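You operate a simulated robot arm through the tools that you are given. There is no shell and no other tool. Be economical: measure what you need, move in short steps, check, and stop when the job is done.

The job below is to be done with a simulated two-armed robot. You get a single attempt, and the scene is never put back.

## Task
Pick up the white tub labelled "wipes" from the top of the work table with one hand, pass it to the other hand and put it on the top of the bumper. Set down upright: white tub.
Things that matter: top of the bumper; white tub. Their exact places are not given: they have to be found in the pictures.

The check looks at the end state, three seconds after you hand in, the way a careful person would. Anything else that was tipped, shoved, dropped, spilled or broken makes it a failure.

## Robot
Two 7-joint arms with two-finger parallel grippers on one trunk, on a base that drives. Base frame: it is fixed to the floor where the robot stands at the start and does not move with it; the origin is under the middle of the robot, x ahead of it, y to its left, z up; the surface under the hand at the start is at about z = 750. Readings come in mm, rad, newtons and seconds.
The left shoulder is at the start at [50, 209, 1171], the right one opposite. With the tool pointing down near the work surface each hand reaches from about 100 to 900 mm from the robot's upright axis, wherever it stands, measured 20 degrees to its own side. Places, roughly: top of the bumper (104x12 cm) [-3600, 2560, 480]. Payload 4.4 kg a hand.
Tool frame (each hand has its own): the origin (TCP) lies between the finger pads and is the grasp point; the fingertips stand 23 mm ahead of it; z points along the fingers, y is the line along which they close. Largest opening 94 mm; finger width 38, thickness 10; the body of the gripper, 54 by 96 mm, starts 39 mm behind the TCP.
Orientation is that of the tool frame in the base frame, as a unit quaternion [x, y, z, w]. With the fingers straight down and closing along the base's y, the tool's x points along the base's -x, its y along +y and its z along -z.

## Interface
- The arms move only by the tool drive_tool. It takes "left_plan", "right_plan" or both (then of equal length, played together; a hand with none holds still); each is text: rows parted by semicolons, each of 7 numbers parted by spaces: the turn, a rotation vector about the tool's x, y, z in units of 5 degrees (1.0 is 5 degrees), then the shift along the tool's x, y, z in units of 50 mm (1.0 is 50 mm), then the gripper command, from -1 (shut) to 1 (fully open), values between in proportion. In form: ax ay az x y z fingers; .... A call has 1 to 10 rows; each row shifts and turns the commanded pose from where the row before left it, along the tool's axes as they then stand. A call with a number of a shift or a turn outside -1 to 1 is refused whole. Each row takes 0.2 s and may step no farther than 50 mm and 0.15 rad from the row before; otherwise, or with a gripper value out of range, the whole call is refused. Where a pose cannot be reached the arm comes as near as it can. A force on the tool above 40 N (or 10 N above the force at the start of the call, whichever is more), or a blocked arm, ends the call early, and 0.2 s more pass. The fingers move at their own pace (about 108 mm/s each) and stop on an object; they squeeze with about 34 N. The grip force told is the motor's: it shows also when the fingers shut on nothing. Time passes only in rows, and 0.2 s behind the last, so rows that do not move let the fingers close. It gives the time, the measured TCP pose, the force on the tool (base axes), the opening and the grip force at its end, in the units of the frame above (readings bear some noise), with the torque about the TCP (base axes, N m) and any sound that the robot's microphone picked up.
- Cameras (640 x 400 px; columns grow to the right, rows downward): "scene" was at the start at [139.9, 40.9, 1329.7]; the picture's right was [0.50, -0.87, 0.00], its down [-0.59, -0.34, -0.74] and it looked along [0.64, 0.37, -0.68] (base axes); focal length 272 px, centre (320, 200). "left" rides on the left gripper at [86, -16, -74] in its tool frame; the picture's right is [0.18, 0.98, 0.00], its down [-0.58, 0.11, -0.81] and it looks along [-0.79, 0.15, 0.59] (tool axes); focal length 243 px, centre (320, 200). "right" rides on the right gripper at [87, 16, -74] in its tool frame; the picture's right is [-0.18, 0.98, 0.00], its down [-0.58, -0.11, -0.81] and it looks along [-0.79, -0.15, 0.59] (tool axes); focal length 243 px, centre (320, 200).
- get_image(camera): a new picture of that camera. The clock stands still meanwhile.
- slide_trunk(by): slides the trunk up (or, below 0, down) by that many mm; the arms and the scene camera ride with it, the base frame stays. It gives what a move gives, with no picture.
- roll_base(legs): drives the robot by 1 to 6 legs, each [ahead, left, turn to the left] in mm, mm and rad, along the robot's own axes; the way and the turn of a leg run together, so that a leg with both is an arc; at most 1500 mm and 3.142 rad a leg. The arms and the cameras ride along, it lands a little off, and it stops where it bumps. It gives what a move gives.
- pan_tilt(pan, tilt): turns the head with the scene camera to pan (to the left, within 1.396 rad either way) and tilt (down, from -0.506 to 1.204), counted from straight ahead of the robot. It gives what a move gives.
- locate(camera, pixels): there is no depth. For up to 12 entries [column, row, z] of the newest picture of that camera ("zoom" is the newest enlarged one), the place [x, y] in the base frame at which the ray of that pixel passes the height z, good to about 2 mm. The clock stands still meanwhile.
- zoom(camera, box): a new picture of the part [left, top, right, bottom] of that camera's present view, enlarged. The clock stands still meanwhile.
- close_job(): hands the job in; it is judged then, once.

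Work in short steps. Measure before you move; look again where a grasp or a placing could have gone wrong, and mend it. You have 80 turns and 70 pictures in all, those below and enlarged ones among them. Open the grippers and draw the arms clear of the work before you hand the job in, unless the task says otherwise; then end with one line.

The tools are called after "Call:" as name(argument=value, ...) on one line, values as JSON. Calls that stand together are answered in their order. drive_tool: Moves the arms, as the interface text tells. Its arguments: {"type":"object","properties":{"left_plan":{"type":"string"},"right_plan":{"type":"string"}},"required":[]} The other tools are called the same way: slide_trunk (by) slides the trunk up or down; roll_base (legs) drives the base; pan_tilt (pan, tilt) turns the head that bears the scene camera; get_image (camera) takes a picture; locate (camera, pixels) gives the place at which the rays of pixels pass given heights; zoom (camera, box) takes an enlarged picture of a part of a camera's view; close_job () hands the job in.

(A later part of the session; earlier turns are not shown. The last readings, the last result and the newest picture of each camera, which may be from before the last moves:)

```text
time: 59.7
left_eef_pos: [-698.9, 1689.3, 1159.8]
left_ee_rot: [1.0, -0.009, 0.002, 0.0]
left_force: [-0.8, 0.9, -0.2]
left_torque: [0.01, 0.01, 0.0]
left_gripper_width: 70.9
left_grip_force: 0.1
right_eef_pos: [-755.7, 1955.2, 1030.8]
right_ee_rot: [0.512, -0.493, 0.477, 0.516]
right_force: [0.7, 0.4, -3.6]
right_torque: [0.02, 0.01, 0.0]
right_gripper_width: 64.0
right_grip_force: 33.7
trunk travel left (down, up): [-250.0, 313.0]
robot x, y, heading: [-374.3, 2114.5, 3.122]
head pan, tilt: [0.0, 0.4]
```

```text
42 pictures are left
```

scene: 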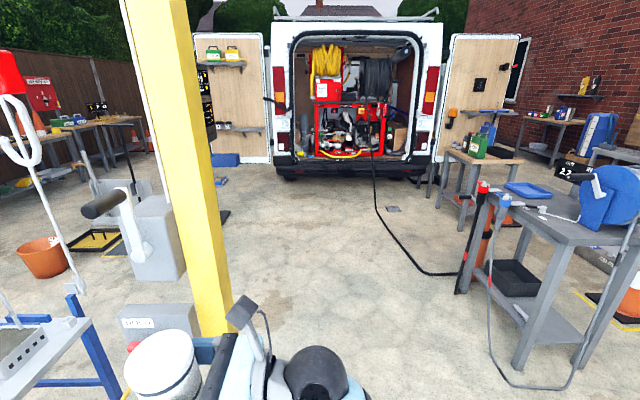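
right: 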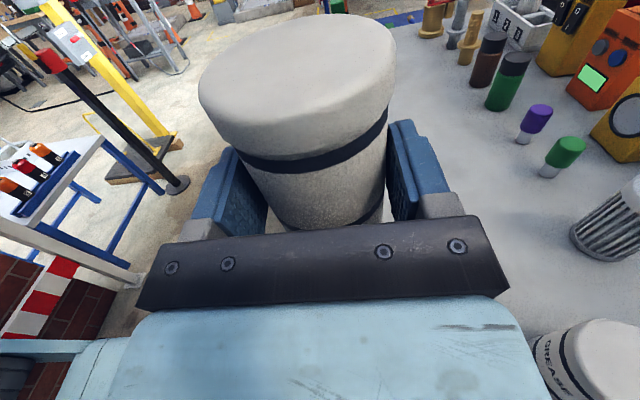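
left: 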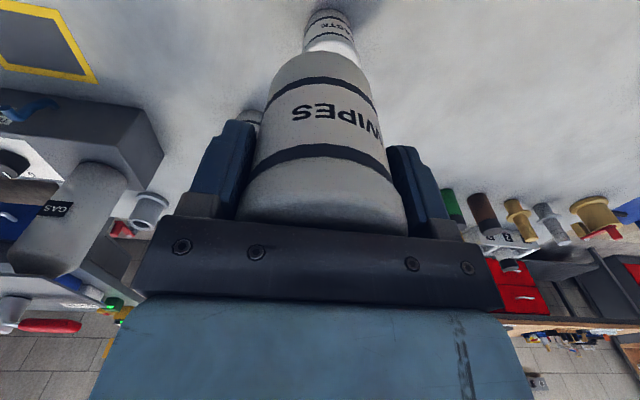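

Blocked at y≈2120. I look right and down to see what the base touched.

Call:
locate(camera="scene", pixels=[[160, 240, 1000], [218, 335, 0], [235, 330, 0], [575, 388, 0], [520, 365, 0], [460, 290, 0]])

Call:
pan_tilt(pan=-1.396, tilt=0.9)

Call:
get_image(camera="scene")

```text
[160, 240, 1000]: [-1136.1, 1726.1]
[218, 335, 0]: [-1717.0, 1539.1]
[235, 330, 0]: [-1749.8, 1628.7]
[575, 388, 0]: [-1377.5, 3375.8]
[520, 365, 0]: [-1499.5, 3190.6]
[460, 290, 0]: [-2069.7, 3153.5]
```

```text
time: 61.2
left_eef_pos: [-698.3, 1689.4, 1158.6]
left_ee_rot: [1.0, -0.008, 0.001, 0.0]
left_force: [0.3, 0.7, 0.2]
left_torque: [-0.03, 0.03, 0.04]
left_gripper_width: 70.9
left_grip_force: 0.1
right_eef_pos: [-756.1, 1954.9, 1031.5]
right_ee_rot: [0.512, -0.493, 0.478, 0.516]
right_force: [-0.3, 0.5, -2.7]
right_torque: [0.04, 0.03, 0.02]
right_gripper_width: 63.9
right_grip_force: 33.7
trunk travel left (down, up): [-250.0, 313.0]
robot x, y, heading: [-377.9, 2116.6, 3.122]
head pan, tilt: [-1.396, 0.901]
```

```text
41 pictures are left
```

scene: 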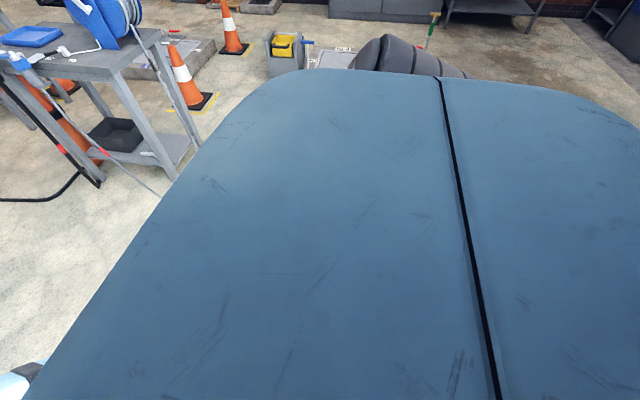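

Likely the pallet's corner at the right rear. I back off 60 mm, go 130 forward (tub stays ~100 mm clear of the post), and strafe again.

Call:
roll_base(legs=[[0, 60, 0], [130, 0, 0], [0, -200, 0]])

```text
time: 63.4
left_eef_pos: [-823.0, 1631.2, 1159.4]
left_ee_rot: [1.0, -0.008, 0.0, 0.002]
left_force: [0.6, 0.5, -0.4]
left_torque: [-0.02, -0.02, 0.02]
left_gripper_width: 70.8
left_grip_force: 0.0
right_eef_pos: [-883.6, 1895.9, 1029.8]
right_ee_rot: [0.514, -0.492, 0.478, 0.515]
right_force: [-1.6, 0.1, -3.9]
right_torque: [0.06, 0.02, 0.0]
right_gripper_width: 64.1
right_grip_force: 34.1
trunk travel left (down, up): [-250.0, 313.0]
robot x, y, heading: [-506.9, 2057.9, 3.125]
head pan, tilt: [-1.396, 0.901]
stopped in leg 2: the robot was blocked; the commanded pose is now the measured one
```

It got nearly all 130 mm forward, then was blocked. I look ahead-down.

Call:
pan_tilt(pan=0.2, tilt=0.9)

Call:
get_image(camera="scene")

Call:
get_image(camera="right")

Call:
get_image(camera="left")

```text
time: 65.0
left_eef_pos: [-822.2, 1631.1, 1158.1]
left_ee_rot: [1.0, -0.009, 0.0, 0.002]
left_force: [0.2, -0.3, 0.6]
left_torque: [0.03, -0.01, -0.03]
left_gripper_width: 70.8
left_grip_force: 0.0
right_eef_pos: [-884.0, 1897.0, 1032.7]
right_ee_rot: [0.513, -0.493, 0.477, 0.517]
right_force: [0.4, 0.2, -3.6]
right_torque: [0.01, 0.0, -0.04]
right_gripper_width: 63.9
right_grip_force: 33.5
trunk travel left (down, up): [-250.0, 313.0]
robot x, y, heading: [-501.5, 2055.4, 3.131]
head pan, tilt: [0.201, 0.901]
```

```text
40 pictures are left
```

scene: 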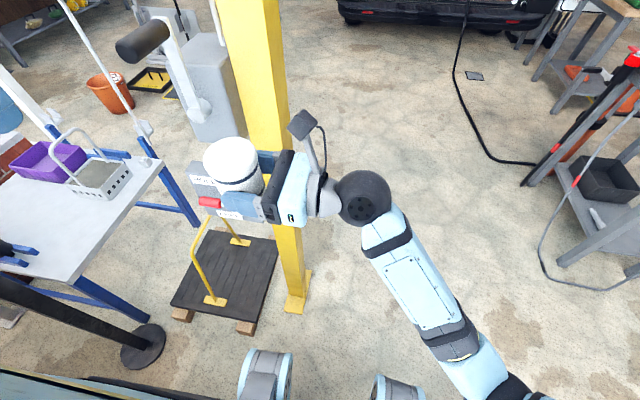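

```text
39 pictures are left
```

right: 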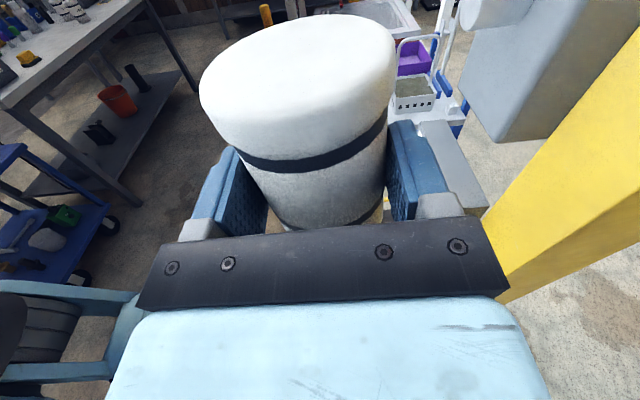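

```text
38 pictures are left
```

left: 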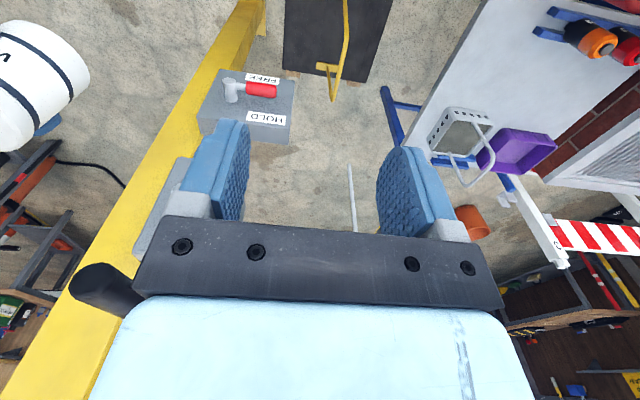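

The right finger side is touching near the yellow post (right picture, post at (520,270)), and the lift lever is near the left hand. I back up 70 mm and pull the left hand in.

Call:
roll_base(legs=[[-75, 0, 0]])

Call:
drive_tool(left_plan="0 0 0 0.8 -0.33 0 0.51;0 0 0 0.8 -0.33 0 0.51;0 0 0 0.8 -0.33 0 0.51;0 0 0 0 0 0 0.51")

Call:
get_image(camera="scene")

```text
time: 66.1
left_eef_pos: [-750.0, 1629.7, 1158.6]
left_ee_rot: [1.0, -0.009, 0.001, 0.002]
left_force: [0.0, -0.2, 0.0]
left_torque: [0.0, 0.01, -0.01]
left_gripper_width: 70.9
left_grip_force: 0.1
right_eef_pos: [-811.5, 1895.4, 1030.3]
right_ee_rot: [0.513, -0.493, 0.477, 0.516]
right_force: [0.3, 0.5, -2.6]
right_torque: [0.01, 0.01, 0.0]
right_gripper_width: 64.0
right_grip_force: 34.0
trunk travel left (down, up): [-250.0, 313.0]
robot x, y, heading: [-429.5, 2056.9, 3.129]
head pan, tilt: [0.201, 0.901]
```

```text
time: 67.1
left_eef_pos: [-674.4, 1650.9, 1195.5]
left_ee_rot: [1.0, -0.008, 0.001, 0.001]
left_force: [-0.5, -0.4, -0.1]
left_torque: [-0.03, 0.0, -0.03]
left_gripper_width: 70.8
left_grip_force: 0.0
left hand out of reach, approached as far as the arm can: row 2, 3
right_eef_pos: [-812.0, 1894.9, 1030.1]
right_ee_rot: [0.513, -0.493, 0.478, 0.515]
right_force: [-0.5, 0.1, -2.5]
right_torque: [0.03, -0.02, 0.01]
right_gripper_width: 63.9
right_grip_force: 33.5
trunk travel left (down, up): [-250.0, 313.0]
robot x, y, heading: [-433.4, 2056.1, 3.126]
head pan, tilt: [0.201, 0.901]
```

```text
37 pictures are left
```

scene: 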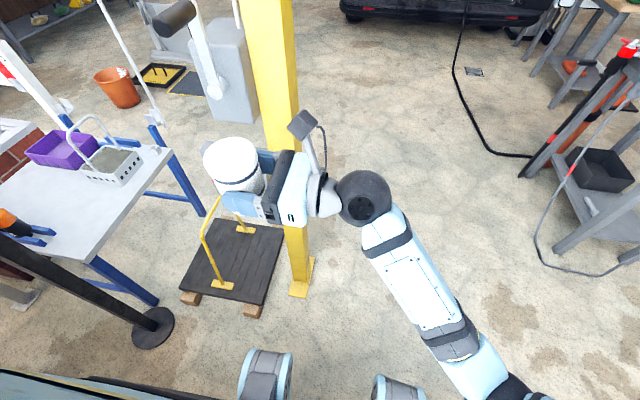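

Call:
locate(camera="scene", pixels=[[300, 296, 0], [313, 260, 0], [285, 180, 1000], [297, 140, 1000], [175, 15, 1150], [175, 15, 1250], [215, 110, 1000], [555, 260, 0], [500, 390, 1000], [265, 352, 60], [400, 380, 60]])

Call:
pan_tilt(pan=-1.0, tilt=1.1)

Call:
get_image(camera="scene")

```text
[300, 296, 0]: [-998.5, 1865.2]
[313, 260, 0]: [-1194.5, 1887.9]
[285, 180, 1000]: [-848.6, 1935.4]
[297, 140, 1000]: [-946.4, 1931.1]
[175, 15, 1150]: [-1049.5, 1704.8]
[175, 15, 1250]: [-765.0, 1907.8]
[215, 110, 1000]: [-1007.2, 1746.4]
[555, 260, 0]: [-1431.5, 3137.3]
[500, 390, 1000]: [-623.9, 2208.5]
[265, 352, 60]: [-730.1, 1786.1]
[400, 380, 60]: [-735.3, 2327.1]
```

```text
time: 68.5
left_eef_pos: [-675.1, 1651.6, 1195.8]
left_ee_rot: [1.0, -0.01, 0.001, 0.0]
left_force: [-0.5, 0.4, -0.1]
left_torque: [0.03, -0.01, 0.0]
left_gripper_width: 71.0
left_grip_force: 0.1
right_eef_pos: [-811.3, 1896.0, 1030.9]
right_ee_rot: [0.513, -0.494, 0.477, 0.516]
right_force: [-0.1, -0.8, -2.7]
right_torque: [0.04, 0.03, -0.02]
right_gripper_width: 64.0
right_grip_force: 34.4
trunk travel left (down, up): [-250.0, 313.0]
robot x, y, heading: [-431.5, 2056.2, 3.129]
head pan, tilt: [-1.0, 1.1]
```

```text
36 pictures are left
```

scene: 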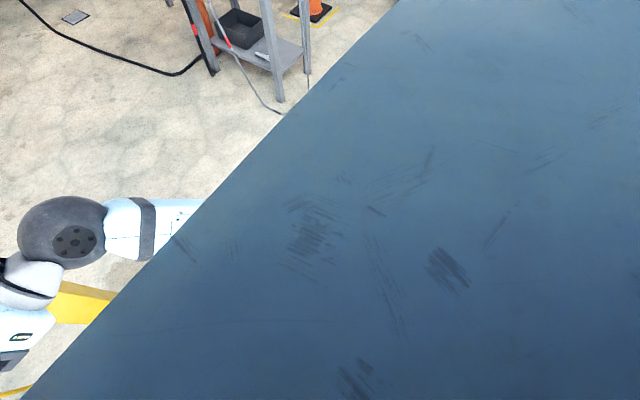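

The base is about ±350 × ±320, and the pallet is skewed, with its edge near x≈-20 at y=2440. I strafe right 130 first, then go diagonally forward-right.

Call:
roll_base(legs=[[20, -130, 0], [60, -200, 0], [100, -120, 0]])

```text
time: 73.6
left_eef_pos: [-847.4, 2103.4, 1195.5]
left_ee_rot: [1.0, -0.009, 0.002, 0.002]
left_force: [-0.9, -0.1, -0.3]
left_torque: [-0.04, -0.01, -0.02]
left_gripper_width: 70.8
left_grip_force: 0.1
right_eef_pos: [-984.7, 2348.8, 1030.8]
right_ee_rot: [0.513, -0.493, 0.477, 0.516]
right_force: [0.0, 0.2, -3.5]
right_torque: [0.01, 0.0, 0.02]
right_gripper_width: 64.0
right_grip_force: 34.4
trunk travel left (down, up): [-250.0, 313.0]
robot x, y, heading: [-603.5, 2509.9, 3.131]
head pan, tilt: [-1.0, 1.1]
```

Past the post. I drive west with a slight right shift and look at the van.

Call:
roll_base(legs=[[100, -45, 0], [900, 0, 0]])

Call:
pan_tilt(pan=0.0, tilt=0.6)

Call:
get_image(camera="scene")

```text
time: 76.6
left_eef_pos: [-1218.6, 2156.6, 1199.4]
left_ee_rot: [1.0, 0.0, -0.003, 0.007]
left_force: [-1.0, -1.1, -0.3]
left_torque: [-0.02, -0.02, -0.01]
left_gripper_width: 70.7
left_grip_force: 0.0
right_eef_pos: [-1360.9, 2398.7, 1031.3]
right_ee_rot: [0.517, -0.489, 0.48, 0.514]
right_force: [-0.1, -0.2, -3.7]
right_torque: [0.02, 0.01, 0.0]
right_gripper_width: 63.9
right_grip_force: 34.1
trunk travel left (down, up): [-250.0, 313.0]
robot x, y, heading: [-983.2, 2563.3, 3.139]
head pan, tilt: [-1.0, 1.1]
stopped in leg 2: the robot was blocked; the commanded pose is now the measured one
```

```text
time: 77.9
left_eef_pos: [-1216.8, 2155.2, 1199.6]
left_ee_rot: [1.0, -0.001, -0.005, 0.006]
left_force: [-0.5, -0.5, 0.3]
left_torque: [-0.01, 0.01, 0.02]
left_gripper_width: 71.0
left_grip_force: 0.1
right_eef_pos: [-1360.3, 2399.3, 1032.9]
right_ee_rot: [0.517, -0.488, 0.478, 0.516]
right_force: [1.0, 0.2, -2.4]
right_torque: [0.04, 0.0, -0.02]
right_gripper_width: 64.0
right_grip_force: 34.1
trunk travel left (down, up): [-250.0, 313.0]
robot x, y, heading: [-990.1, 2562.4, 3.134]
head pan, tilt: [0.0, 0.6]
```

```text
35 pictures are left
```

scene: 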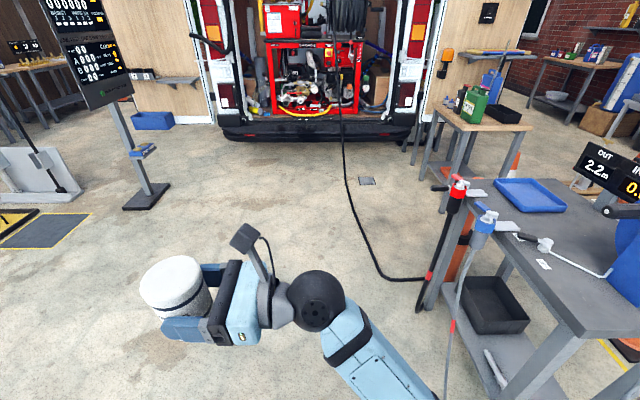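

The way ahead is clear, so the left elbow probably met the post. I back off, then extend the left hand forward to bring its elbow in.

Call:
roll_base(legs=[[-70, 0, 0]])

Call:
drive_tool(left_plan="0 0 0 -0.9 -0.15 0 0.51;0 0 0 -0.9 -0.15 0 0.51;0 0 0 -0.9 -0.15 0 0.51;0 0 0 -0.9 -0.15 0 0.51;0 0 0 -0.9 -0.15 0 0.51;0 0 0 -0.9 -0.15 0 0.51;0 0 0 -0.9 -0.15 0 0.51;0 0 0 0 0 0 0.51")

Call:
pan_tilt(pan=1.0, tilt=0.4)

Call:
get_image(camera="scene")

```text
time: 78.9
left_eef_pos: [-1154.4, 2152.6, 1196.9]
left_ee_rot: [1.0, -0.003, -0.001, 0.005]
left_force: [0.2, 0.0, -0.5]
left_torque: [0.0, 0.03, -0.02]
left_gripper_width: 70.9
left_grip_force: 0.1
right_eef_pos: [-1295.7, 2396.6, 1030.3]
right_ee_rot: [0.515, -0.492, 0.479, 0.514]
right_force: [1.1, 0.2, -3.0]
right_torque: [0.07, -0.01, 0.01]
right_gripper_width: 64.2
right_grip_force: 33.9
trunk travel left (down, up): [-250.0, 313.0]
robot x, y, heading: [-918.9, 2560.9, 3.139]
head pan, tilt: [0.0, 0.6]
```

```text
time: 80.9
left_eef_pos: [-1304.0, 2069.7, 1214.5]
left_ee_rot: [0.987, 0.16, -0.008, 0.016]
left_force: [0.5, -0.2, -0.5]
left_torque: [0.0, 0.02, 0.0]
left_gripper_width: 70.9
left_grip_force: 0.1
right_eef_pos: [-1206.3, 2306.7, 1043.7]
right_ee_rot: [0.588, -0.392, 0.553, 0.441]
right_force: [-0.8, -0.2, -3.2]
right_torque: [0.03, 0.01, -0.04]
right_gripper_width: 64.1
right_grip_force: 34.1
trunk travel left (down, up): [-250.0, 313.0]
robot x, y, heading: [-915.8, 2564.1, -2.823]
head pan, tilt: [0.0, 0.6]
stopped in row 8 (left hand): the arm was blocked; the commanded pose is now the measured one
```

```text
time: 82.2
left_eef_pos: [-1305.3, 2069.3, 1215.3]
left_ee_rot: [0.987, 0.16, -0.012, 0.016]
left_force: [0.8, 0.5, -0.1]
left_torque: [-0.02, 0.02, -0.01]
left_gripper_width: 71.2
left_grip_force: 0.0
right_eef_pos: [-1204.7, 2306.7, 1043.6]
right_ee_rot: [0.589, -0.389, 0.553, 0.443]
right_force: [-0.6, -0.4, -2.1]
right_torque: [0.01, -0.01, 0.04]
right_gripper_width: 64.3
right_grip_force: 34.0
trunk travel left (down, up): [-250.0, 313.0]
robot x, y, heading: [-919.1, 2565.2, -2.829]
head pan, tilt: [1.0, 0.4]
```

```text
34 pictures are left
```

scene: 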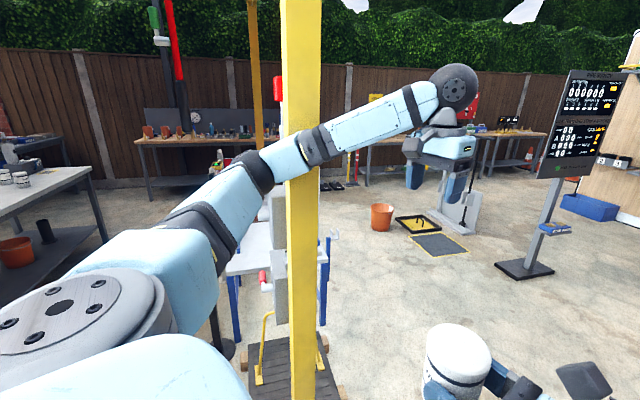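

The left forearm leaned on the post and the base turned 0.32 rad. I shift straight north ~140 mm to free it, then turn back.

Call:
roll_base(legs=[[-43, -133, 0]])

Call:
get_image(camera="scene")

```text
time: 84.0
left_eef_pos: [-1333.1, 2191.9, 1191.8]
left_ee_rot: [0.988, 0.155, 0.004, 0.005]
left_force: [0.7, 0.6, 0.0]
left_torque: [-0.02, -0.01, 0.0]
left_gripper_width: 70.9
left_grip_force: 0.1
right_eef_pos: [-1225.6, 2432.0, 1030.0]
right_ee_rot: [0.585, -0.406, 0.553, 0.433]
right_force: [-0.3, 0.0, -2.9]
right_torque: [0.03, 0.01, -0.01]
right_gripper_width: 63.9
right_grip_force: 34.2
trunk travel left (down, up): [-250.0, 313.0]
robot x, y, heading: [-918.7, 2700.1, -2.841]
head pan, tilt: [1.0, 0.4]
```

```text
33 pictures are left
```

scene: 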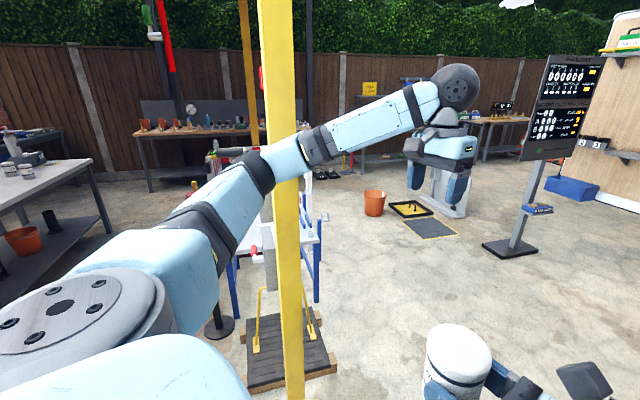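

Freed and clear. I turn back to west and advance past the post, easing back toward y≈2600.

Call:
roll_base(legs=[[0, 0, -0.3], [300, 40, 0], [500, 90, 0]])

Call:
pan_tilt(pan=0.0, tilt=0.5)

Call:
get_image(camera="scene")

```text
time: 89.6
left_eef_pos: [-2269.0, 2207.2, 1191.3]
left_ee_rot: [1.0, 0.003, 0.002, 0.006]
left_force: [0.3, 0.3, 0.3]
left_torque: [0.0, -0.03, 0.02]
left_gripper_width: 70.9
left_grip_force: 0.1
right_eef_pos: [-2092.7, 2402.6, 1029.7]
right_ee_rot: [0.517, -0.49, 0.482, 0.511]
right_force: [-0.1, 0.8, -2.7]
right_torque: [0.02, 0.0, -0.01]
right_gripper_width: 64.2
right_grip_force: 34.2
trunk travel left (down, up): [-250.0, 313.0]
robot x, y, heading: [-1713.3, 2571.5, -3.137]
head pan, tilt: [1.0, 0.4]
```

```text
time: 90.9
left_eef_pos: [-2265.6, 2207.1, 1190.8]
left_ee_rot: [1.0, 0.003, 0.003, 0.005]
left_force: [-0.6, 1.1, -0.7]
left_torque: [0.04, 0.02, -0.01]
left_gripper_width: 70.9
left_grip_force: 0.2
right_eef_pos: [-2093.6, 2404.6, 1029.8]
right_ee_rot: [0.517, -0.49, 0.481, 0.511]
right_force: [0.1, -0.6, -3.5]
right_torque: [0.04, -0.02, 0.0]
right_gripper_width: 63.9
right_grip_force: 33.6
trunk travel left (down, up): [-250.0, 313.0]
robot x, y, heading: [-1714.4, 2569.6, -3.145]
head pan, tilt: [0.0, 0.499]
```

```text
32 pictures are left
```

scene: 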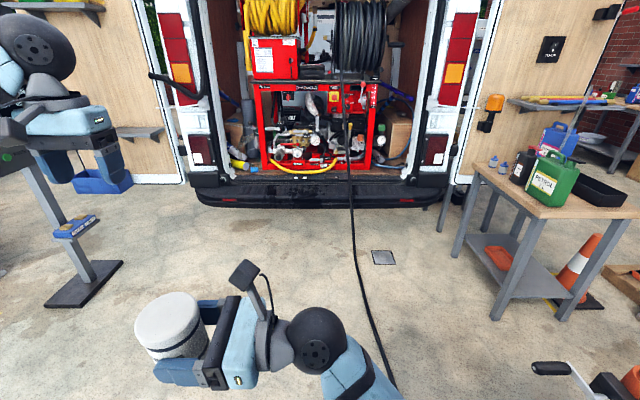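

The van's bumper is at rows 185–205; a hose runs over it near column 350. I zoom on the bumper and measure the floor hose.

Call:
zoom(camera="scene", box=[180, 130, 470, 230])

Call:
locate(camera="scene", pixels=[[200, 190, 480], [442, 188, 480], [320, 183, 480], [320, 190, 480], [355, 240, 0], [362, 300, 0], [385, 360, 0], [400, 395, 0], [440, 228, 0], [495, 315, 0], [45, 300, 0], [122, 265, 0]])

```text
2.21 times, centred on (325, 180) of scene
```

zoom: 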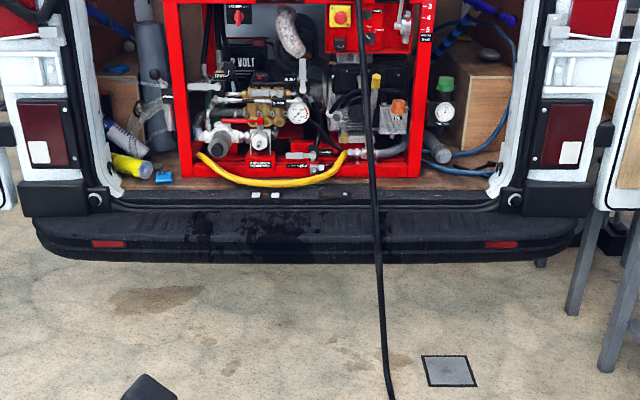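

```text
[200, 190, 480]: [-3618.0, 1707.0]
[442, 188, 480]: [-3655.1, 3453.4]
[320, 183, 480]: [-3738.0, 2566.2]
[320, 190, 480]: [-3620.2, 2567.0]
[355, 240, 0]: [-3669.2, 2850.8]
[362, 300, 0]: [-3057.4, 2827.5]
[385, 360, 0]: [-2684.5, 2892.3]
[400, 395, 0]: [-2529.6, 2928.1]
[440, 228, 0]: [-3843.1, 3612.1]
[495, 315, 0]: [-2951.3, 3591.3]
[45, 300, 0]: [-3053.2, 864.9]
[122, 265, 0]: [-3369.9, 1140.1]
```

The bumper is along y at x≈-3560…-3680, with wet-looking marks at its middle and the hose at y≈2820. I level the right hand (3.3° tilt), extend it forward-right, and begin yawing the fingers forward.

Call:
drive_tool(right_plan="0 0.17 0.65 0 0 0 -1;0 0 0 0 0.78 -0.58 -1;0 0 0 0 0.78 -0.58 -1;0 0 0 0 0.78 -0.58 -1;0 0 0 0 0.78 -0.58 -1;0 0 0 0 0.78 -0.58 -1;0 0 0 0 0 0 -1")

Call:
drive_tool(right_plan="-1 0 0 0 0 0 -1;-1 0 0 0 0 0 -1;-1 0 0 0 0 0 -1;-1 0 0 0 0 0 -1;-1 0 0 0 0 0 -1;-1 0 0 0 0 0 -1;-1 0 0 0 0 0 -1;-1 0 0 0 0 0 -1;-1 0 0 0 0 0 -1;0 0 0 0 0 0 -1")

```text
time: 92.5
left_eef_pos: [-2266.6, 2207.5, 1192.5]
left_ee_rot: [1.0, 0.004, 0.003, 0.005]
left_force: [0.1, -0.7, -1.0]
left_torque: [0.01, 0.03, 0.03]
left_gripper_width: 71.1
left_grip_force: 0.0
right_eef_pos: [-2290.6, 2547.0, 1031.5]
right_ee_rot: [0.499, -0.5, 0.499, 0.502]
right_force: [0.3, 0.4, -2.5]
right_torque: [0.03, -0.01, -0.03]
right_gripper_width: 64.1
right_grip_force: 34.1
trunk travel left (down, up): [-250.0, 313.0]
robot x, y, heading: [-1716.5, 2567.9, -3.14]
head pan, tilt: [0.0, 0.499]
```

```text
time: 94.5
left_eef_pos: [-2267.2, 2208.0, 1190.8]
left_ee_rot: [1.0, 0.003, 0.003, 0.005]
left_force: [0.4, 0.6, -0.1]
left_torque: [0.02, 0.02, 0.03]
left_gripper_width: 70.9
left_grip_force: 0.2
right_eef_pos: [-2317.4, 2606.0, 1029.6]
right_ee_rot: [0.326, -0.65, 0.18, 0.662]
right_force: [0.3, 0.0, -2.5]
right_torque: [0.0, -0.01, -0.01]
right_gripper_width: 64.3
right_grip_force: 33.6
trunk travel left (down, up): [-250.0, 313.0]
robot x, y, heading: [-1716.1, 2573.8, -3.141]
head pan, tilt: [0.0, 0.499]
stopped in row 10 (right hand): the arm was blocked; the commanded pose is now the measured one
```

The wrist limit stopped the yaw near 45° with a tilt. I back off to about 30° of yaw, level, and draw the left hand in; the base heading will do the rest.

Call:
drive_tool(left_plan="0 0 0 0.8 0 0 0.51;0 0 0 0.8 0 0 0.51;0 0 0 0.8 0 0 0.51;0 0 0 0.8 0 0 0.51;0 0 0 0.8 0 0 0.51;0 0 0 0 0 0 0.51", right_plan="0.7 0.274 0.41 0 0 0 -1;0.7 0.274 0.41 0 0 0 -1;0.7 0.274 0.41 0 0 0 -1;0.7 0.274 0.41 0 0 0 -1;0.7 0.274 0.41 0 0 0 -1;0 0 0 0 0 0 -1")

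Call:
get_image(camera="scene")

```text
time: 96.0
left_eef_pos: [-2066.6, 2209.0, 1192.8]
left_ee_rot: [1.0, 0.003, 0.004, 0.005]
left_force: [0.2, 0.3, -0.3]
left_torque: [0.02, -0.02, 0.0]
left_gripper_width: 71.2
left_grip_force: 0.1
right_eef_pos: [-2319.3, 2612.4, 1022.2]
right_ee_rot: [0.355, -0.607, 0.345, 0.622]
right_force: [-0.6, 0.5, -3.0]
right_torque: [0.02, -0.01, 0.0]
right_gripper_width: 64.0
right_grip_force: 33.8
trunk travel left (down, up): [-250.0, 313.0]
robot x, y, heading: [-1715.9, 2573.6, -3.134]
head pan, tilt: [0.0, 0.499]
```

```text
30 pictures are left
```

scene: 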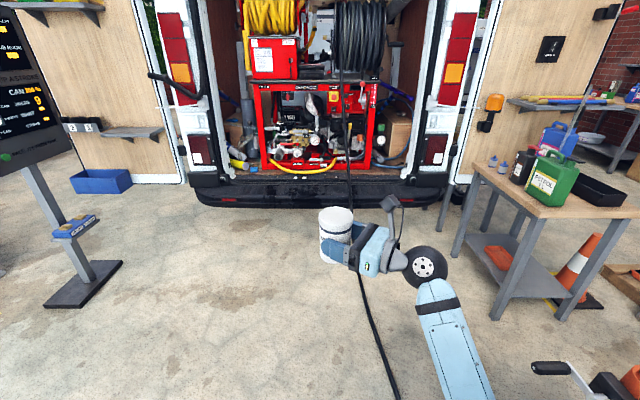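

Hand is level within 1.4°. I drive to about (-2500, 2300), staying left of the hose, turning slightly right, then study the bumper.

Call:
roll_base(legs=[[500, 280, 0], [280, 0, 0], [0, 0, -0.3]])

Call:
pan_tilt(pan=0.2, tilt=0.6)

Call:
get_image(camera="scene")

```text
time: 101.7
left_eef_pos: [-2929.5, 2056.0, 1192.9]
left_ee_rot: [0.989, -0.15, 0.003, 0.006]
left_force: [0.2, -0.7, 0.2]
left_torque: [0.0, 0.0, 0.01]
left_gripper_width: 71.2
left_grip_force: 0.1
right_eef_pos: [-3047.7, 2517.9, 1024.2]
right_ee_rot: [0.257, -0.653, 0.243, 0.669]
right_force: [-0.7, 0.0, -3.2]
right_torque: [0.03, -0.03, -0.01]
right_gripper_width: 64.1
right_grip_force: 33.9
trunk travel left (down, up): [-250.0, 313.0]
robot x, y, heading: [-2483.0, 2296.4, 2.833]
head pan, tilt: [0.0, 0.499]
```

```text
time: 102.5
left_eef_pos: [-2929.6, 2055.3, 1192.7]
left_ee_rot: [0.989, -0.151, 0.001, 0.006]
left_force: [-0.6, -1.0, 0.6]
left_torque: [-0.01, 0.0, 0.0]
left_gripper_width: 71.1
left_grip_force: 0.0
right_eef_pos: [-3047.9, 2518.3, 1025.4]
right_ee_rot: [0.257, -0.654, 0.243, 0.669]
right_force: [0.7, -1.0, -3.3]
right_torque: [0.02, -0.02, -0.06]
right_gripper_width: 63.9
right_grip_force: 33.9
trunk travel left (down, up): [-250.0, 313.0]
robot x, y, heading: [-2485.9, 2296.9, 2.829]
head pan, tilt: [0.201, 0.6]
```

```text
29 pictures are left
```

scene: 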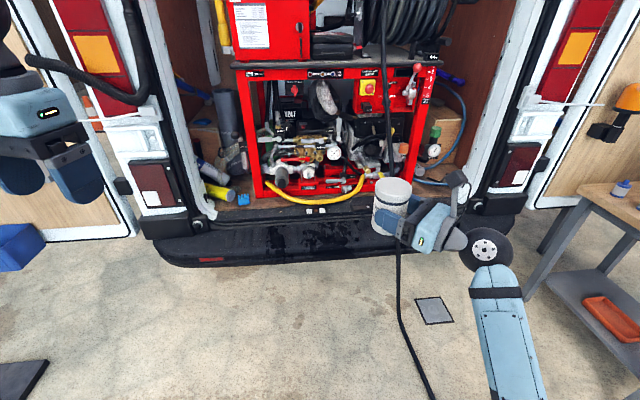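

Bumper top is at rows 225–260. I zoom in to see the wet marks and free spots.

Call:
zoom(camera="scene", box=[150, 190, 390, 280])

Call:
locate(camera="scene", pixels=[[160, 252, 480], [180, 240, 480], [200, 235, 480], [280, 252, 480], [280, 226, 480], [265, 235, 480], [330, 235, 480], [360, 245, 480], [360, 222, 480], [170, 262, 480], [230, 260, 480], [230, 230, 480]])

```text
2.67 times, centred on (270, 235) of scene
```

zoom: 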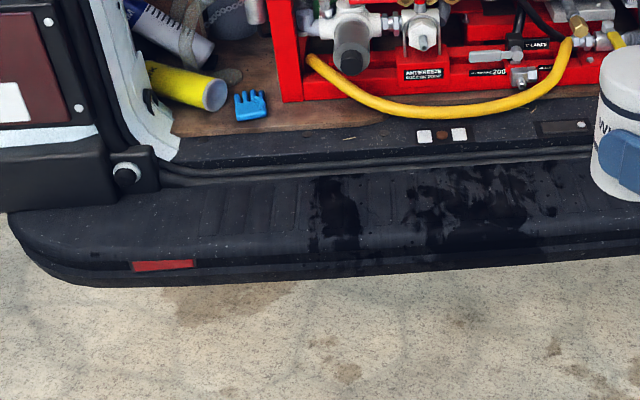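

```text
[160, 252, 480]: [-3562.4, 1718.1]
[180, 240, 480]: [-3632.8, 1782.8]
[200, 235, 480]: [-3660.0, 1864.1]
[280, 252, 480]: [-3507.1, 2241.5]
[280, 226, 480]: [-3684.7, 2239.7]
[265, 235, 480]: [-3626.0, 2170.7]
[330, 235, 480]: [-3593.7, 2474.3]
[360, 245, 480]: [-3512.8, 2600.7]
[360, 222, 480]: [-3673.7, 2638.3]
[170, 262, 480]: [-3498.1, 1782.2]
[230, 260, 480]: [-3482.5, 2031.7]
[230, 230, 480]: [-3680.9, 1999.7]
```

Dry flat area is around y≈2110, between the left end and the first dark stain (≈2170). Target tub centre is (-3603, 2115). I lower the trunk, then lower and extend the right hand and pull in the left.

Call:
slide_trunk(by=-250)

Call:
drive_tool(left_plan="0 0 0 0.3 0 0 0.51;0 0 0 0.3 0 0 0.51;0 0 0 0.3 0 0 0.51;0 0 0 0.3 0 0 0.51;0 0 0 0.3 0 0 0.51;0 0 0 0 0 0 0.51;0 0 0 0 0 0 0.51", right_plan="0 -0.13 0.26 0 0 0 -1;0 0 0 -0.76 0.41 0.245 -1;0 0 0 -0.76 0.41 0.245 -1;0 0 0 -0.76 0.41 0.245 -1;0 0 0 -0.76 0.41 0.245 -1;0 0 0 -0.76 0.41 0.245 -1;0 0 0 0 0 0 -1")

Call:
get_image(camera="scene")

```text
time: 105.2
left_eef_pos: [-2913.8, 2037.8, 1087.3]
left_ee_rot: [0.988, -0.152, -0.011, -0.004]
left_force: [-0.2, 0.9, 0.5]
left_torque: [-0.06, 0.0, -0.01]
left_gripper_width: 71.3
left_grip_force: 0.0
right_eef_pos: [-3039.0, 2511.0, 946.4]
right_ee_rot: [0.277, -0.645, 0.221, 0.677]
right_force: [0.5, 0.6, -2.3]
right_torque: [0.06, -0.11, -0.03]
right_gripper_width: 64.3
right_grip_force: 34.4
trunk travel left (down, up): [-131.0, 432.0]
robot x, y, heading: [-2484.1, 2294.0, 2.832]
head pan, tilt: [0.201, 0.6]
stopped: the arm was blocked; the commanded pose is now the measured one
```

```text
time: 106.8
left_eef_pos: [-2856.3, 2031.8, 1073.3]
left_ee_rot: [0.989, -0.15, 0.002, 0.006]
left_force: [0.0, 0.5, -0.4]
left_torque: [0.02, -0.03, 0.0]
left_gripper_width: 71.0
left_grip_force: 0.0
right_eef_pos: [-3172.5, 2573.0, 737.6]
right_ee_rot: [0.263, -0.655, 0.231, 0.67]
right_force: [-0.3, 0.2, -2.3]
right_torque: [0.05, -0.05, -0.02]
right_gripper_width: 63.9
right_grip_force: 34.5
trunk travel left (down, up): [-131.0, 432.0]
robot x, y, heading: [-2481.8, 2294.9, 2.832]
head pan, tilt: [0.201, 0.6]
```

```text
27 pictures are left
```

scene: 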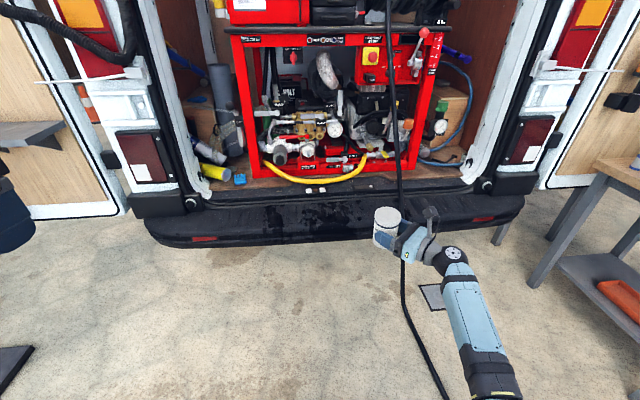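

The trunk stopped at −119 (an arm was blocked), but the right arm lowers fine itself. I lower the right hand directly to z≈580.

Call:
drive_tool(right_plan="0 0 0 -0.8 0 0 -1;0 0 0 -0.8 0 0 -1;0 0 0 -0.8 0 0 -1;0 0 0 -0.7 0 0 -1;0 0 0 0 0 0 -1")

```text
time: 108.0
left_eef_pos: [-2858.0, 2032.5, 1075.4]
left_ee_rot: [0.989, -0.15, 0.002, 0.005]
left_force: [0.6, 0.8, -0.6]
left_torque: [-0.02, 0.02, 0.0]
left_gripper_width: 71.2
left_grip_force: 0.2
right_eef_pos: [-3178.5, 2579.8, 582.9]
right_ee_rot: [0.263, -0.655, 0.232, 0.669]
right_force: [0.0, -0.7, -3.1]
right_torque: [0.02, -0.03, -0.01]
right_gripper_width: 63.9
right_grip_force: 34.0
trunk travel left (down, up): [-131.0, 432.0]
robot x, y, heading: [-2487.8, 2296.5, 2.833]
head pan, tilt: [0.201, 0.6]
```

Reachable. I level the last 2.7°, then strafe left 560 and advance 150 toward the bumper, and check.

Call:
drive_tool(right_plan="0 0 0.55 0 0 0 -1;0 0 0 0 0 0 -1")

Call:
roll_base(legs=[[0, 560, 0], [130, 0, 0]])

Call:
pan_tilt(pan=0.1, tilt=0.75)

Call:
get_image(camera="scene")

Call:
get_image(camera="right")

```text
time: 108.6
left_eef_pos: [-2857.2, 2033.6, 1074.1]
left_ee_rot: [0.989, -0.15, 0.002, 0.005]
left_force: [0.7, -1.1, 0.0]
left_torque: [0.0, -0.01, 0.02]
left_gripper_width: 71.4
left_grip_force: 0.1
right_eef_pos: [-3177.9, 2578.4, 583.4]
right_ee_rot: [0.247, -0.661, 0.247, 0.664]
right_force: [0.0, -0.4, -3.2]
right_torque: [0.01, -0.01, -0.01]
right_gripper_width: 63.9
right_grip_force: 33.6
trunk travel left (down, up): [-131.0, 432.0]
robot x, y, heading: [-2485.1, 2295.7, 2.837]
head pan, tilt: [0.201, 0.6]
```

```text
time: 113.9
left_eef_pos: [-3029.4, 1517.2, 1077.6]
left_ee_rot: [0.988, -0.157, 0.001, 0.007]
left_force: [-0.4, 0.5, 0.2]
left_torque: [-0.02, 0.0, -0.03]
left_gripper_width: 71.1
left_grip_force: 0.0
right_eef_pos: [-3343.4, 2065.9, 583.8]
right_ee_rot: [0.243, -0.662, 0.245, 0.665]
right_force: [0.0, 0.1, -2.1]
right_torque: [0.03, -0.04, 0.0]
right_gripper_width: 63.8
right_grip_force: 33.7
trunk travel left (down, up): [-131.0, 432.0]
robot x, y, heading: [-2653.3, 1777.1, 2.823]
head pan, tilt: [0.201, 0.6]
stopped in leg 1: the robot was blocked; the commanded pose is now the measured one
```

```text
time: 114.6
left_eef_pos: [-3028.8, 1518.4, 1077.0]
left_ee_rot: [0.988, -0.157, 0.001, 0.008]
left_force: [0.7, -0.5, -0.8]
left_torque: [0.01, 0.01, 0.04]
left_gripper_width: 71.2
left_grip_force: 0.1
right_eef_pos: [-3345.3, 2064.6, 582.7]
right_ee_rot: [0.242, -0.662, 0.245, 0.666]
right_force: [0.2, -0.4, -2.1]
right_torque: [0.04, -0.05, 0.02]
right_gripper_width: 64.0
right_grip_force: 34.0
trunk travel left (down, up): [-131.0, 432.0]
robot x, y, heading: [-2658.4, 1767.5, 2.817]
head pan, tilt: [0.099, 0.75]
```

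```text
26 pictures are left
```

scene: 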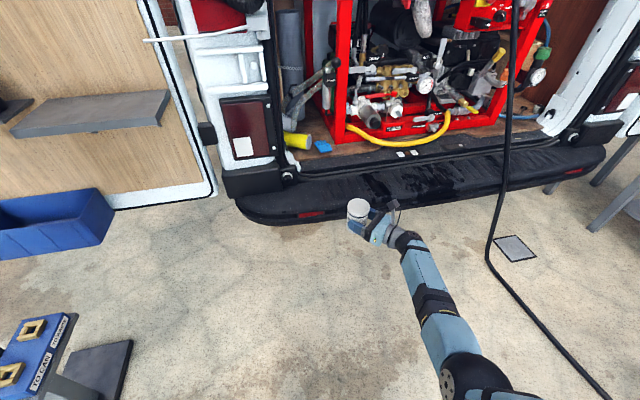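

```text
25 pictures are left
```

right: 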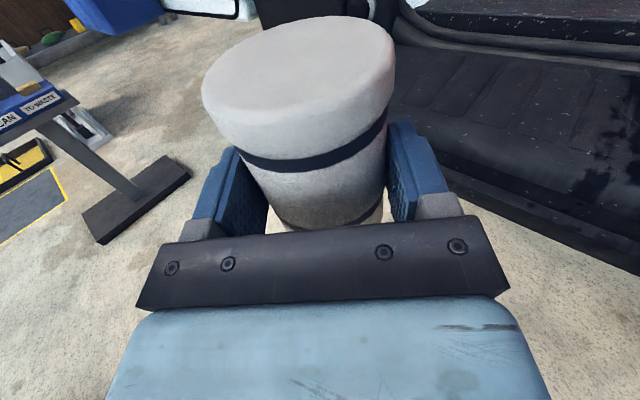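

The strafe was blocked near its end, apparently by the sign stand on the left. I look there before doing anything.

Call:
pan_tilt(pan=1.1, tilt=0.5)

Call:
get_image(camera="scene")

```text
time: 115.9
left_eef_pos: [-3029.7, 1517.0, 1076.4]
left_ee_rot: [0.988, -0.157, 0.003, 0.008]
left_force: [-0.3, 0.9, 0.1]
left_torque: [0.03, -0.03, 0.01]
left_gripper_width: 71.0
left_grip_force: 0.0
right_eef_pos: [-3343.6, 2063.7, 583.1]
right_ee_rot: [0.242, -0.662, 0.244, 0.666]
right_force: [-0.6, -0.5, -2.5]
right_torque: [0.02, 0.0, 0.0]
right_gripper_width: 63.9
right_grip_force: 33.9
trunk travel left (down, up): [-131.0, 432.0]
robot x, y, heading: [-2655.8, 1773.7, 2.823]
head pan, tilt: [1.1, 0.499]
```

```text
24 pictures are left
```

scene: 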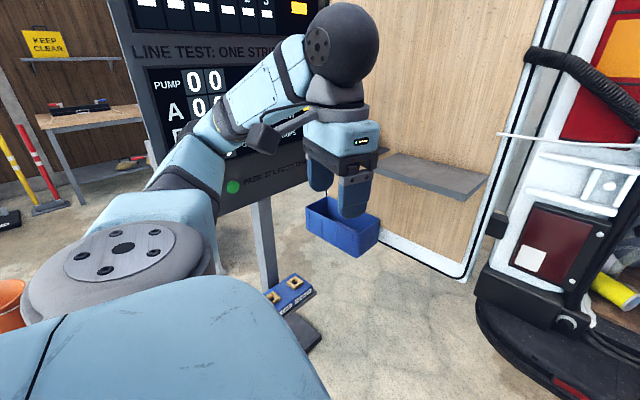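

The left forearm is touching the sign board, which still stands upright. I estimate the board's edges and move away to the right by 120 first.

Call:
locate(camera="scene", pixels=[[265, 285, 100], [275, 290, 0], [300, 345, 0], [318, 335, 0], [225, 185, 1000], [225, 185, 1050], [180, 195, 1000], [200, 140, 1100], [320, 335, 20]])

Call:
roll_base(legs=[[0, -130, 0]])

Call:
get_image(camera="scene")

```text
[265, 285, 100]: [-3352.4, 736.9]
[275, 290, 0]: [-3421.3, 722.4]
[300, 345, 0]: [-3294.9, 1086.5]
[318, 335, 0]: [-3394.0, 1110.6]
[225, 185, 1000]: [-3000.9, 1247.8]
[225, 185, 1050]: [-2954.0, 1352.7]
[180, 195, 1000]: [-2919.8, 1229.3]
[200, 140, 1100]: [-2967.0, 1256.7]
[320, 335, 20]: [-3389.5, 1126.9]
```

```text
time: 117.7
left_eef_pos: [-2990.7, 1635.5, 1074.3]
left_ee_rot: [0.988, -0.157, 0.003, 0.006]
left_force: [-0.3, 0.5, -0.8]
left_torque: [-0.04, -0.01, 0.01]
left_gripper_width: 71.1
left_grip_force: 0.1
right_eef_pos: [-3305.0, 2185.0, 582.6]
right_ee_rot: [0.244, -0.663, 0.244, 0.665]
right_force: [1.2, 0.4, -3.3]
right_torque: [0.06, -0.06, 0.03]
right_gripper_width: 63.9
right_grip_force: 33.9
trunk travel left (down, up): [-131.0, 432.0]
robot x, y, heading: [-2613.1, 1893.0, 2.823]
head pan, tilt: [1.1, 0.499]
```

```text
23 pictures are left
```

scene: 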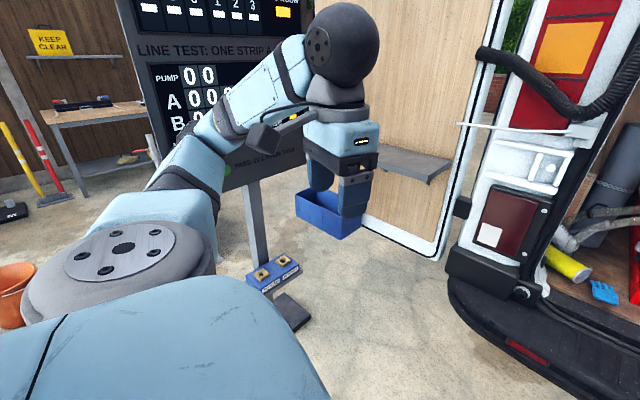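

The board stands as before. I shift the right hand 150 left and 84 back by arm, then advance 280 by base (short of the goal) and look.

Call:
drive_tool(right_plan="0 0 0 0 -0.7525 0.4265 -1;0 0 0 0 -0.7525 0.4265 -1;0 0 0 0 -0.7525 0.4265 -1;0 0 0 0 -0.7525 0.4265 -1;0 0 0 0 0 0 -1")

Call:
roll_base(legs=[[250, 0, 0]])

Call:
pan_tilt(pan=0.3, tilt=0.85)

Call:
get_image(camera="scene")

Call:
get_image(camera="right")

```text
time: 118.8
left_eef_pos: [-2990.7, 1634.9, 1074.8]
left_ee_rot: [0.988, -0.156, 0.002, 0.005]
left_force: [0.1, -0.3, 0.4]
left_torque: [-0.01, 0.0, -0.03]
left_gripper_width: 71.2
left_grip_force: 0.1
right_eef_pos: [-3309.1, 2145.6, 618.4]
right_ee_rot: [0.288, -0.667, 0.151, 0.671]
right_force: [0.2, -0.7, -2.1]
right_torque: [0.05, -0.03, -0.04]
right_gripper_width: 63.9
right_grip_force: 34.2
trunk travel left (down, up): [-131.0, 432.0]
robot x, y, heading: [-2611.2, 1894.4, 2.821]
head pan, tilt: [1.1, 0.499]
stopped in row 5 (right hand): the arm was blocked; the commanded pose is now the measured one
```

```text
time: 120.6
left_eef_pos: [-3221.0, 1713.5, 1074.9]
left_ee_rot: [0.987, -0.158, 0.001, 0.005]
left_force: [0.9, 0.5, 1.1]
left_torque: [0.0, 0.02, 0.01]
left_gripper_width: 71.1
left_grip_force: 0.0
right_eef_pos: [-3539.1, 2224.2, 616.3]
right_ee_rot: [0.286, -0.668, 0.152, 0.67]
right_force: [0.5, 0.0, -2.4]
right_torque: [0.02, -0.05, 0.0]
right_gripper_width: 64.0
right_grip_force: 34.1
trunk travel left (down, up): [-131.0, 432.0]
robot x, y, heading: [-2847.9, 1972.8, 2.819]
head pan, tilt: [1.1, 0.499]
```

```text
time: 121.7
left_eef_pos: [-3221.6, 1713.7, 1074.7]
left_ee_rot: [0.987, -0.158, 0.002, 0.006]
left_force: [-0.4, 0.3, 0.7]
left_torque: [-0.02, -0.02, 0.0]
left_gripper_width: 71.3
left_grip_force: 0.0
right_eef_pos: [-3540.0, 2226.5, 615.8]
right_ee_rot: [0.286, -0.668, 0.152, 0.67]
right_force: [-0.1, 0.2, -3.0]
right_torque: [0.02, -0.03, 0.01]
right_gripper_width: 63.9
right_grip_force: 34.1
trunk travel left (down, up): [-131.0, 432.0]
robot x, y, heading: [-2845.7, 1967.2, 2.819]
head pan, tilt: [0.3, 0.85]
```

```text
22 pictures are left
```

scene: 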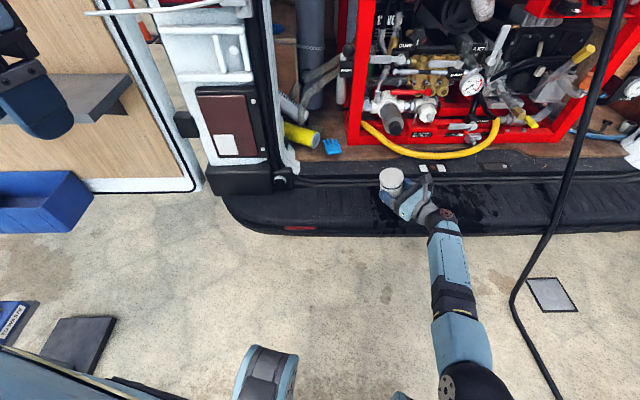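

```text
21 pictures are left
```

right: 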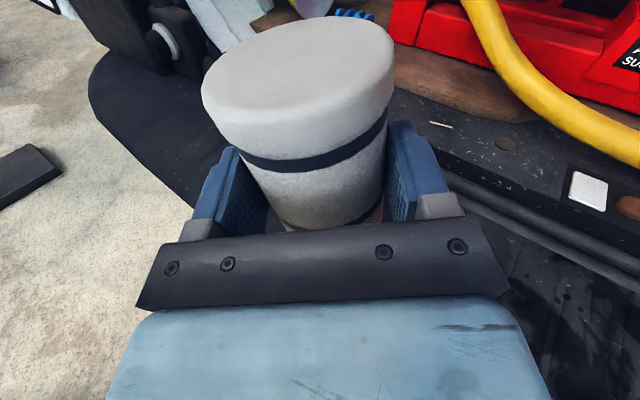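

The arm hit its wrist limit and tilted about 11°. I return it to the working posture (level, slightly to the right); the rest I will do by turning the base left ~0.18 rad.

Call:
drive_tool(right_plan="0 0 0 0 0.29 -0.48 -1;0.45 0.405 1 0 0 0 -1;0.45 0.405 1 0 0 0 -1;0 0 0 0 0 0 -1")

```text
time: 122.7
left_eef_pos: [-3221.3, 1713.5, 1074.4]
left_ee_rot: [0.987, -0.158, 0.001, 0.006]
left_force: [-0.4, 0.2, 0.3]
left_torque: [-0.01, -0.02, 0.0]
left_gripper_width: 70.9
left_grip_force: 0.1
right_eef_pos: [-3527.1, 2250.5, 619.1]
right_ee_rot: [0.247, -0.66, 0.246, 0.665]
right_force: [0.6, -0.6, -2.6]
right_torque: [0.04, -0.01, -0.02]
right_gripper_width: 63.6
right_grip_force: 33.6
trunk travel left (down, up): [-131.0, 432.0]
robot x, y, heading: [-2846.5, 1969.9, 2.815]
head pan, tilt: [0.3, 0.85]
```

Level again. Turning the base left 0.19 should bring the tub to about (-3575, 2108).

Call:
roll_base(legs=[[0, 0, 0.19]])

Call:
pan_tilt(pan=1.0, tilt=0.5)

Call:
get_image(camera="scene")

Call:
get_image(camera="right")

```text
time: 123.8
left_eef_pos: [-3166.3, 1646.7, 1074.5]
left_ee_rot: [0.998, -0.063, 0.002, 0.006]
left_force: [-0.1, 0.7, 0.3]
left_torque: [0.04, 0.02, 0.01]
left_gripper_width: 71.1
left_grip_force: 0.0
right_eef_pos: [-3568.7, 2115.6, 621.0]
right_ee_rot: [0.309, -0.633, 0.308, 0.639]
right_force: [0.1, -1.1, -3.9]
right_torque: [0.01, -0.01, -0.05]
right_gripper_width: 64.0
right_grip_force: 34.1
trunk travel left (down, up): [-131.0, 432.0]
robot x, y, heading: [-2851.2, 1972.5, 3.013]
head pan, tilt: [0.3, 0.85]
```

```text
time: 124.9
left_eef_pos: [-3167.5, 1646.6, 1074.9]
left_ee_rot: [0.998, -0.062, 0.001, 0.006]
left_force: [0.5, -0.1, 0.0]
left_torque: [0.0, -0.02, 0.01]
left_gripper_width: 70.9
left_grip_force: 0.0
right_eef_pos: [-3570.9, 2116.1, 619.4]
right_ee_rot: [0.309, -0.633, 0.308, 0.64]
right_force: [0.1, 0.1, -2.3]
right_torque: [0.03, -0.01, -0.01]
right_gripper_width: 64.2
right_grip_force: 34.2
trunk travel left (down, up): [-131.0, 432.0]
robot x, y, heading: [-2843.2, 1966.9, 3.009]
head pan, tilt: [1.0, 0.499]
```

```text
20 pictures are left
```

scene: 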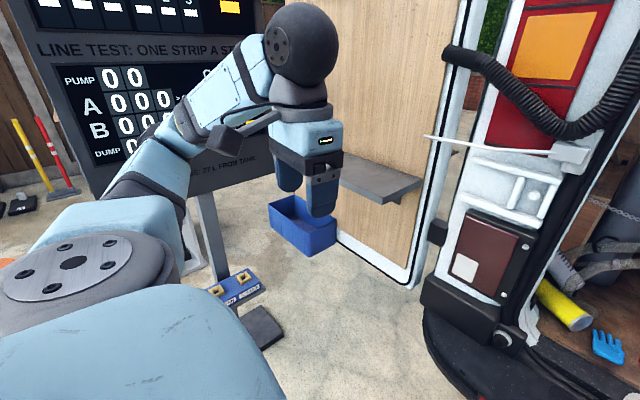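

```text
19 pictures are left
```

right: 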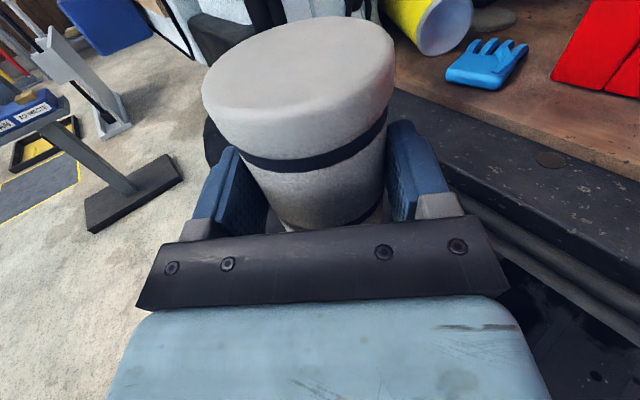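

Board clear and hand level. I shift 15 mm inward and lower to z≈555 (bottom ≈514), then view it.

Call:
drive_tool(right_plan="0 0 0 0 0.31 0.09 -1;0 0 0 -0.65 0 0 -1;0 0 0 -0.65 0 0 -1;0 0 0 0 0 0 -1")

Call:
pan_tilt(pan=0.0, tilt=0.7)

Call:
zoom(camera="scene", box=[200, 120, 440, 270])

```text
time: 125.9
left_eef_pos: [-3166.0, 1646.0, 1073.9]
left_ee_rot: [0.998, -0.063, 0.002, 0.006]
left_force: [-0.3, 0.6, 0.6]
left_torque: [0.0, 0.01, 0.06]
left_gripper_width: 70.9
left_grip_force: 0.0
right_eef_pos: [-3586.6, 2119.7, 555.3]
right_ee_rot: [0.309, -0.632, 0.308, 0.64]
right_force: [0.5, -0.4, -3.1]
right_torque: [0.06, -0.04, -0.01]
right_gripper_width: 63.8
right_grip_force: 33.9
trunk travel left (down, up): [-131.0, 432.0]
robot x, y, heading: [-2844.5, 1966.7, 3.02]
head pan, tilt: [1.0, 0.499]
```

```text
time: 127.2
left_eef_pos: [-3167.7, 1646.7, 1074.4]
left_ee_rot: [0.998, -0.063, 0.002, 0.004]
left_force: [-0.5, -0.5, 1.0]
left_torque: [0.02, 0.0, 0.01]
left_gripper_width: 71.1
left_grip_force: 0.0
right_eef_pos: [-3587.2, 2118.0, 555.6]
right_ee_rot: [0.308, -0.634, 0.307, 0.639]
right_force: [0.1, -0.2, -3.0]
right_torque: [0.03, -0.04, 0.0]
right_gripper_width: 64.0
right_grip_force: 33.9
trunk travel left (down, up): [-131.0, 432.0]
robot x, y, heading: [-2848.4, 1968.0, 3.009]
head pan, tilt: [0.0, 0.7]
```

```text
2.67 times, centred on (320, 195) of scene
```

zoom: 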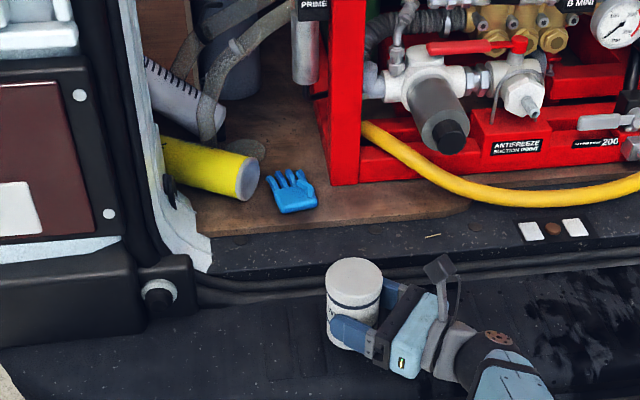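

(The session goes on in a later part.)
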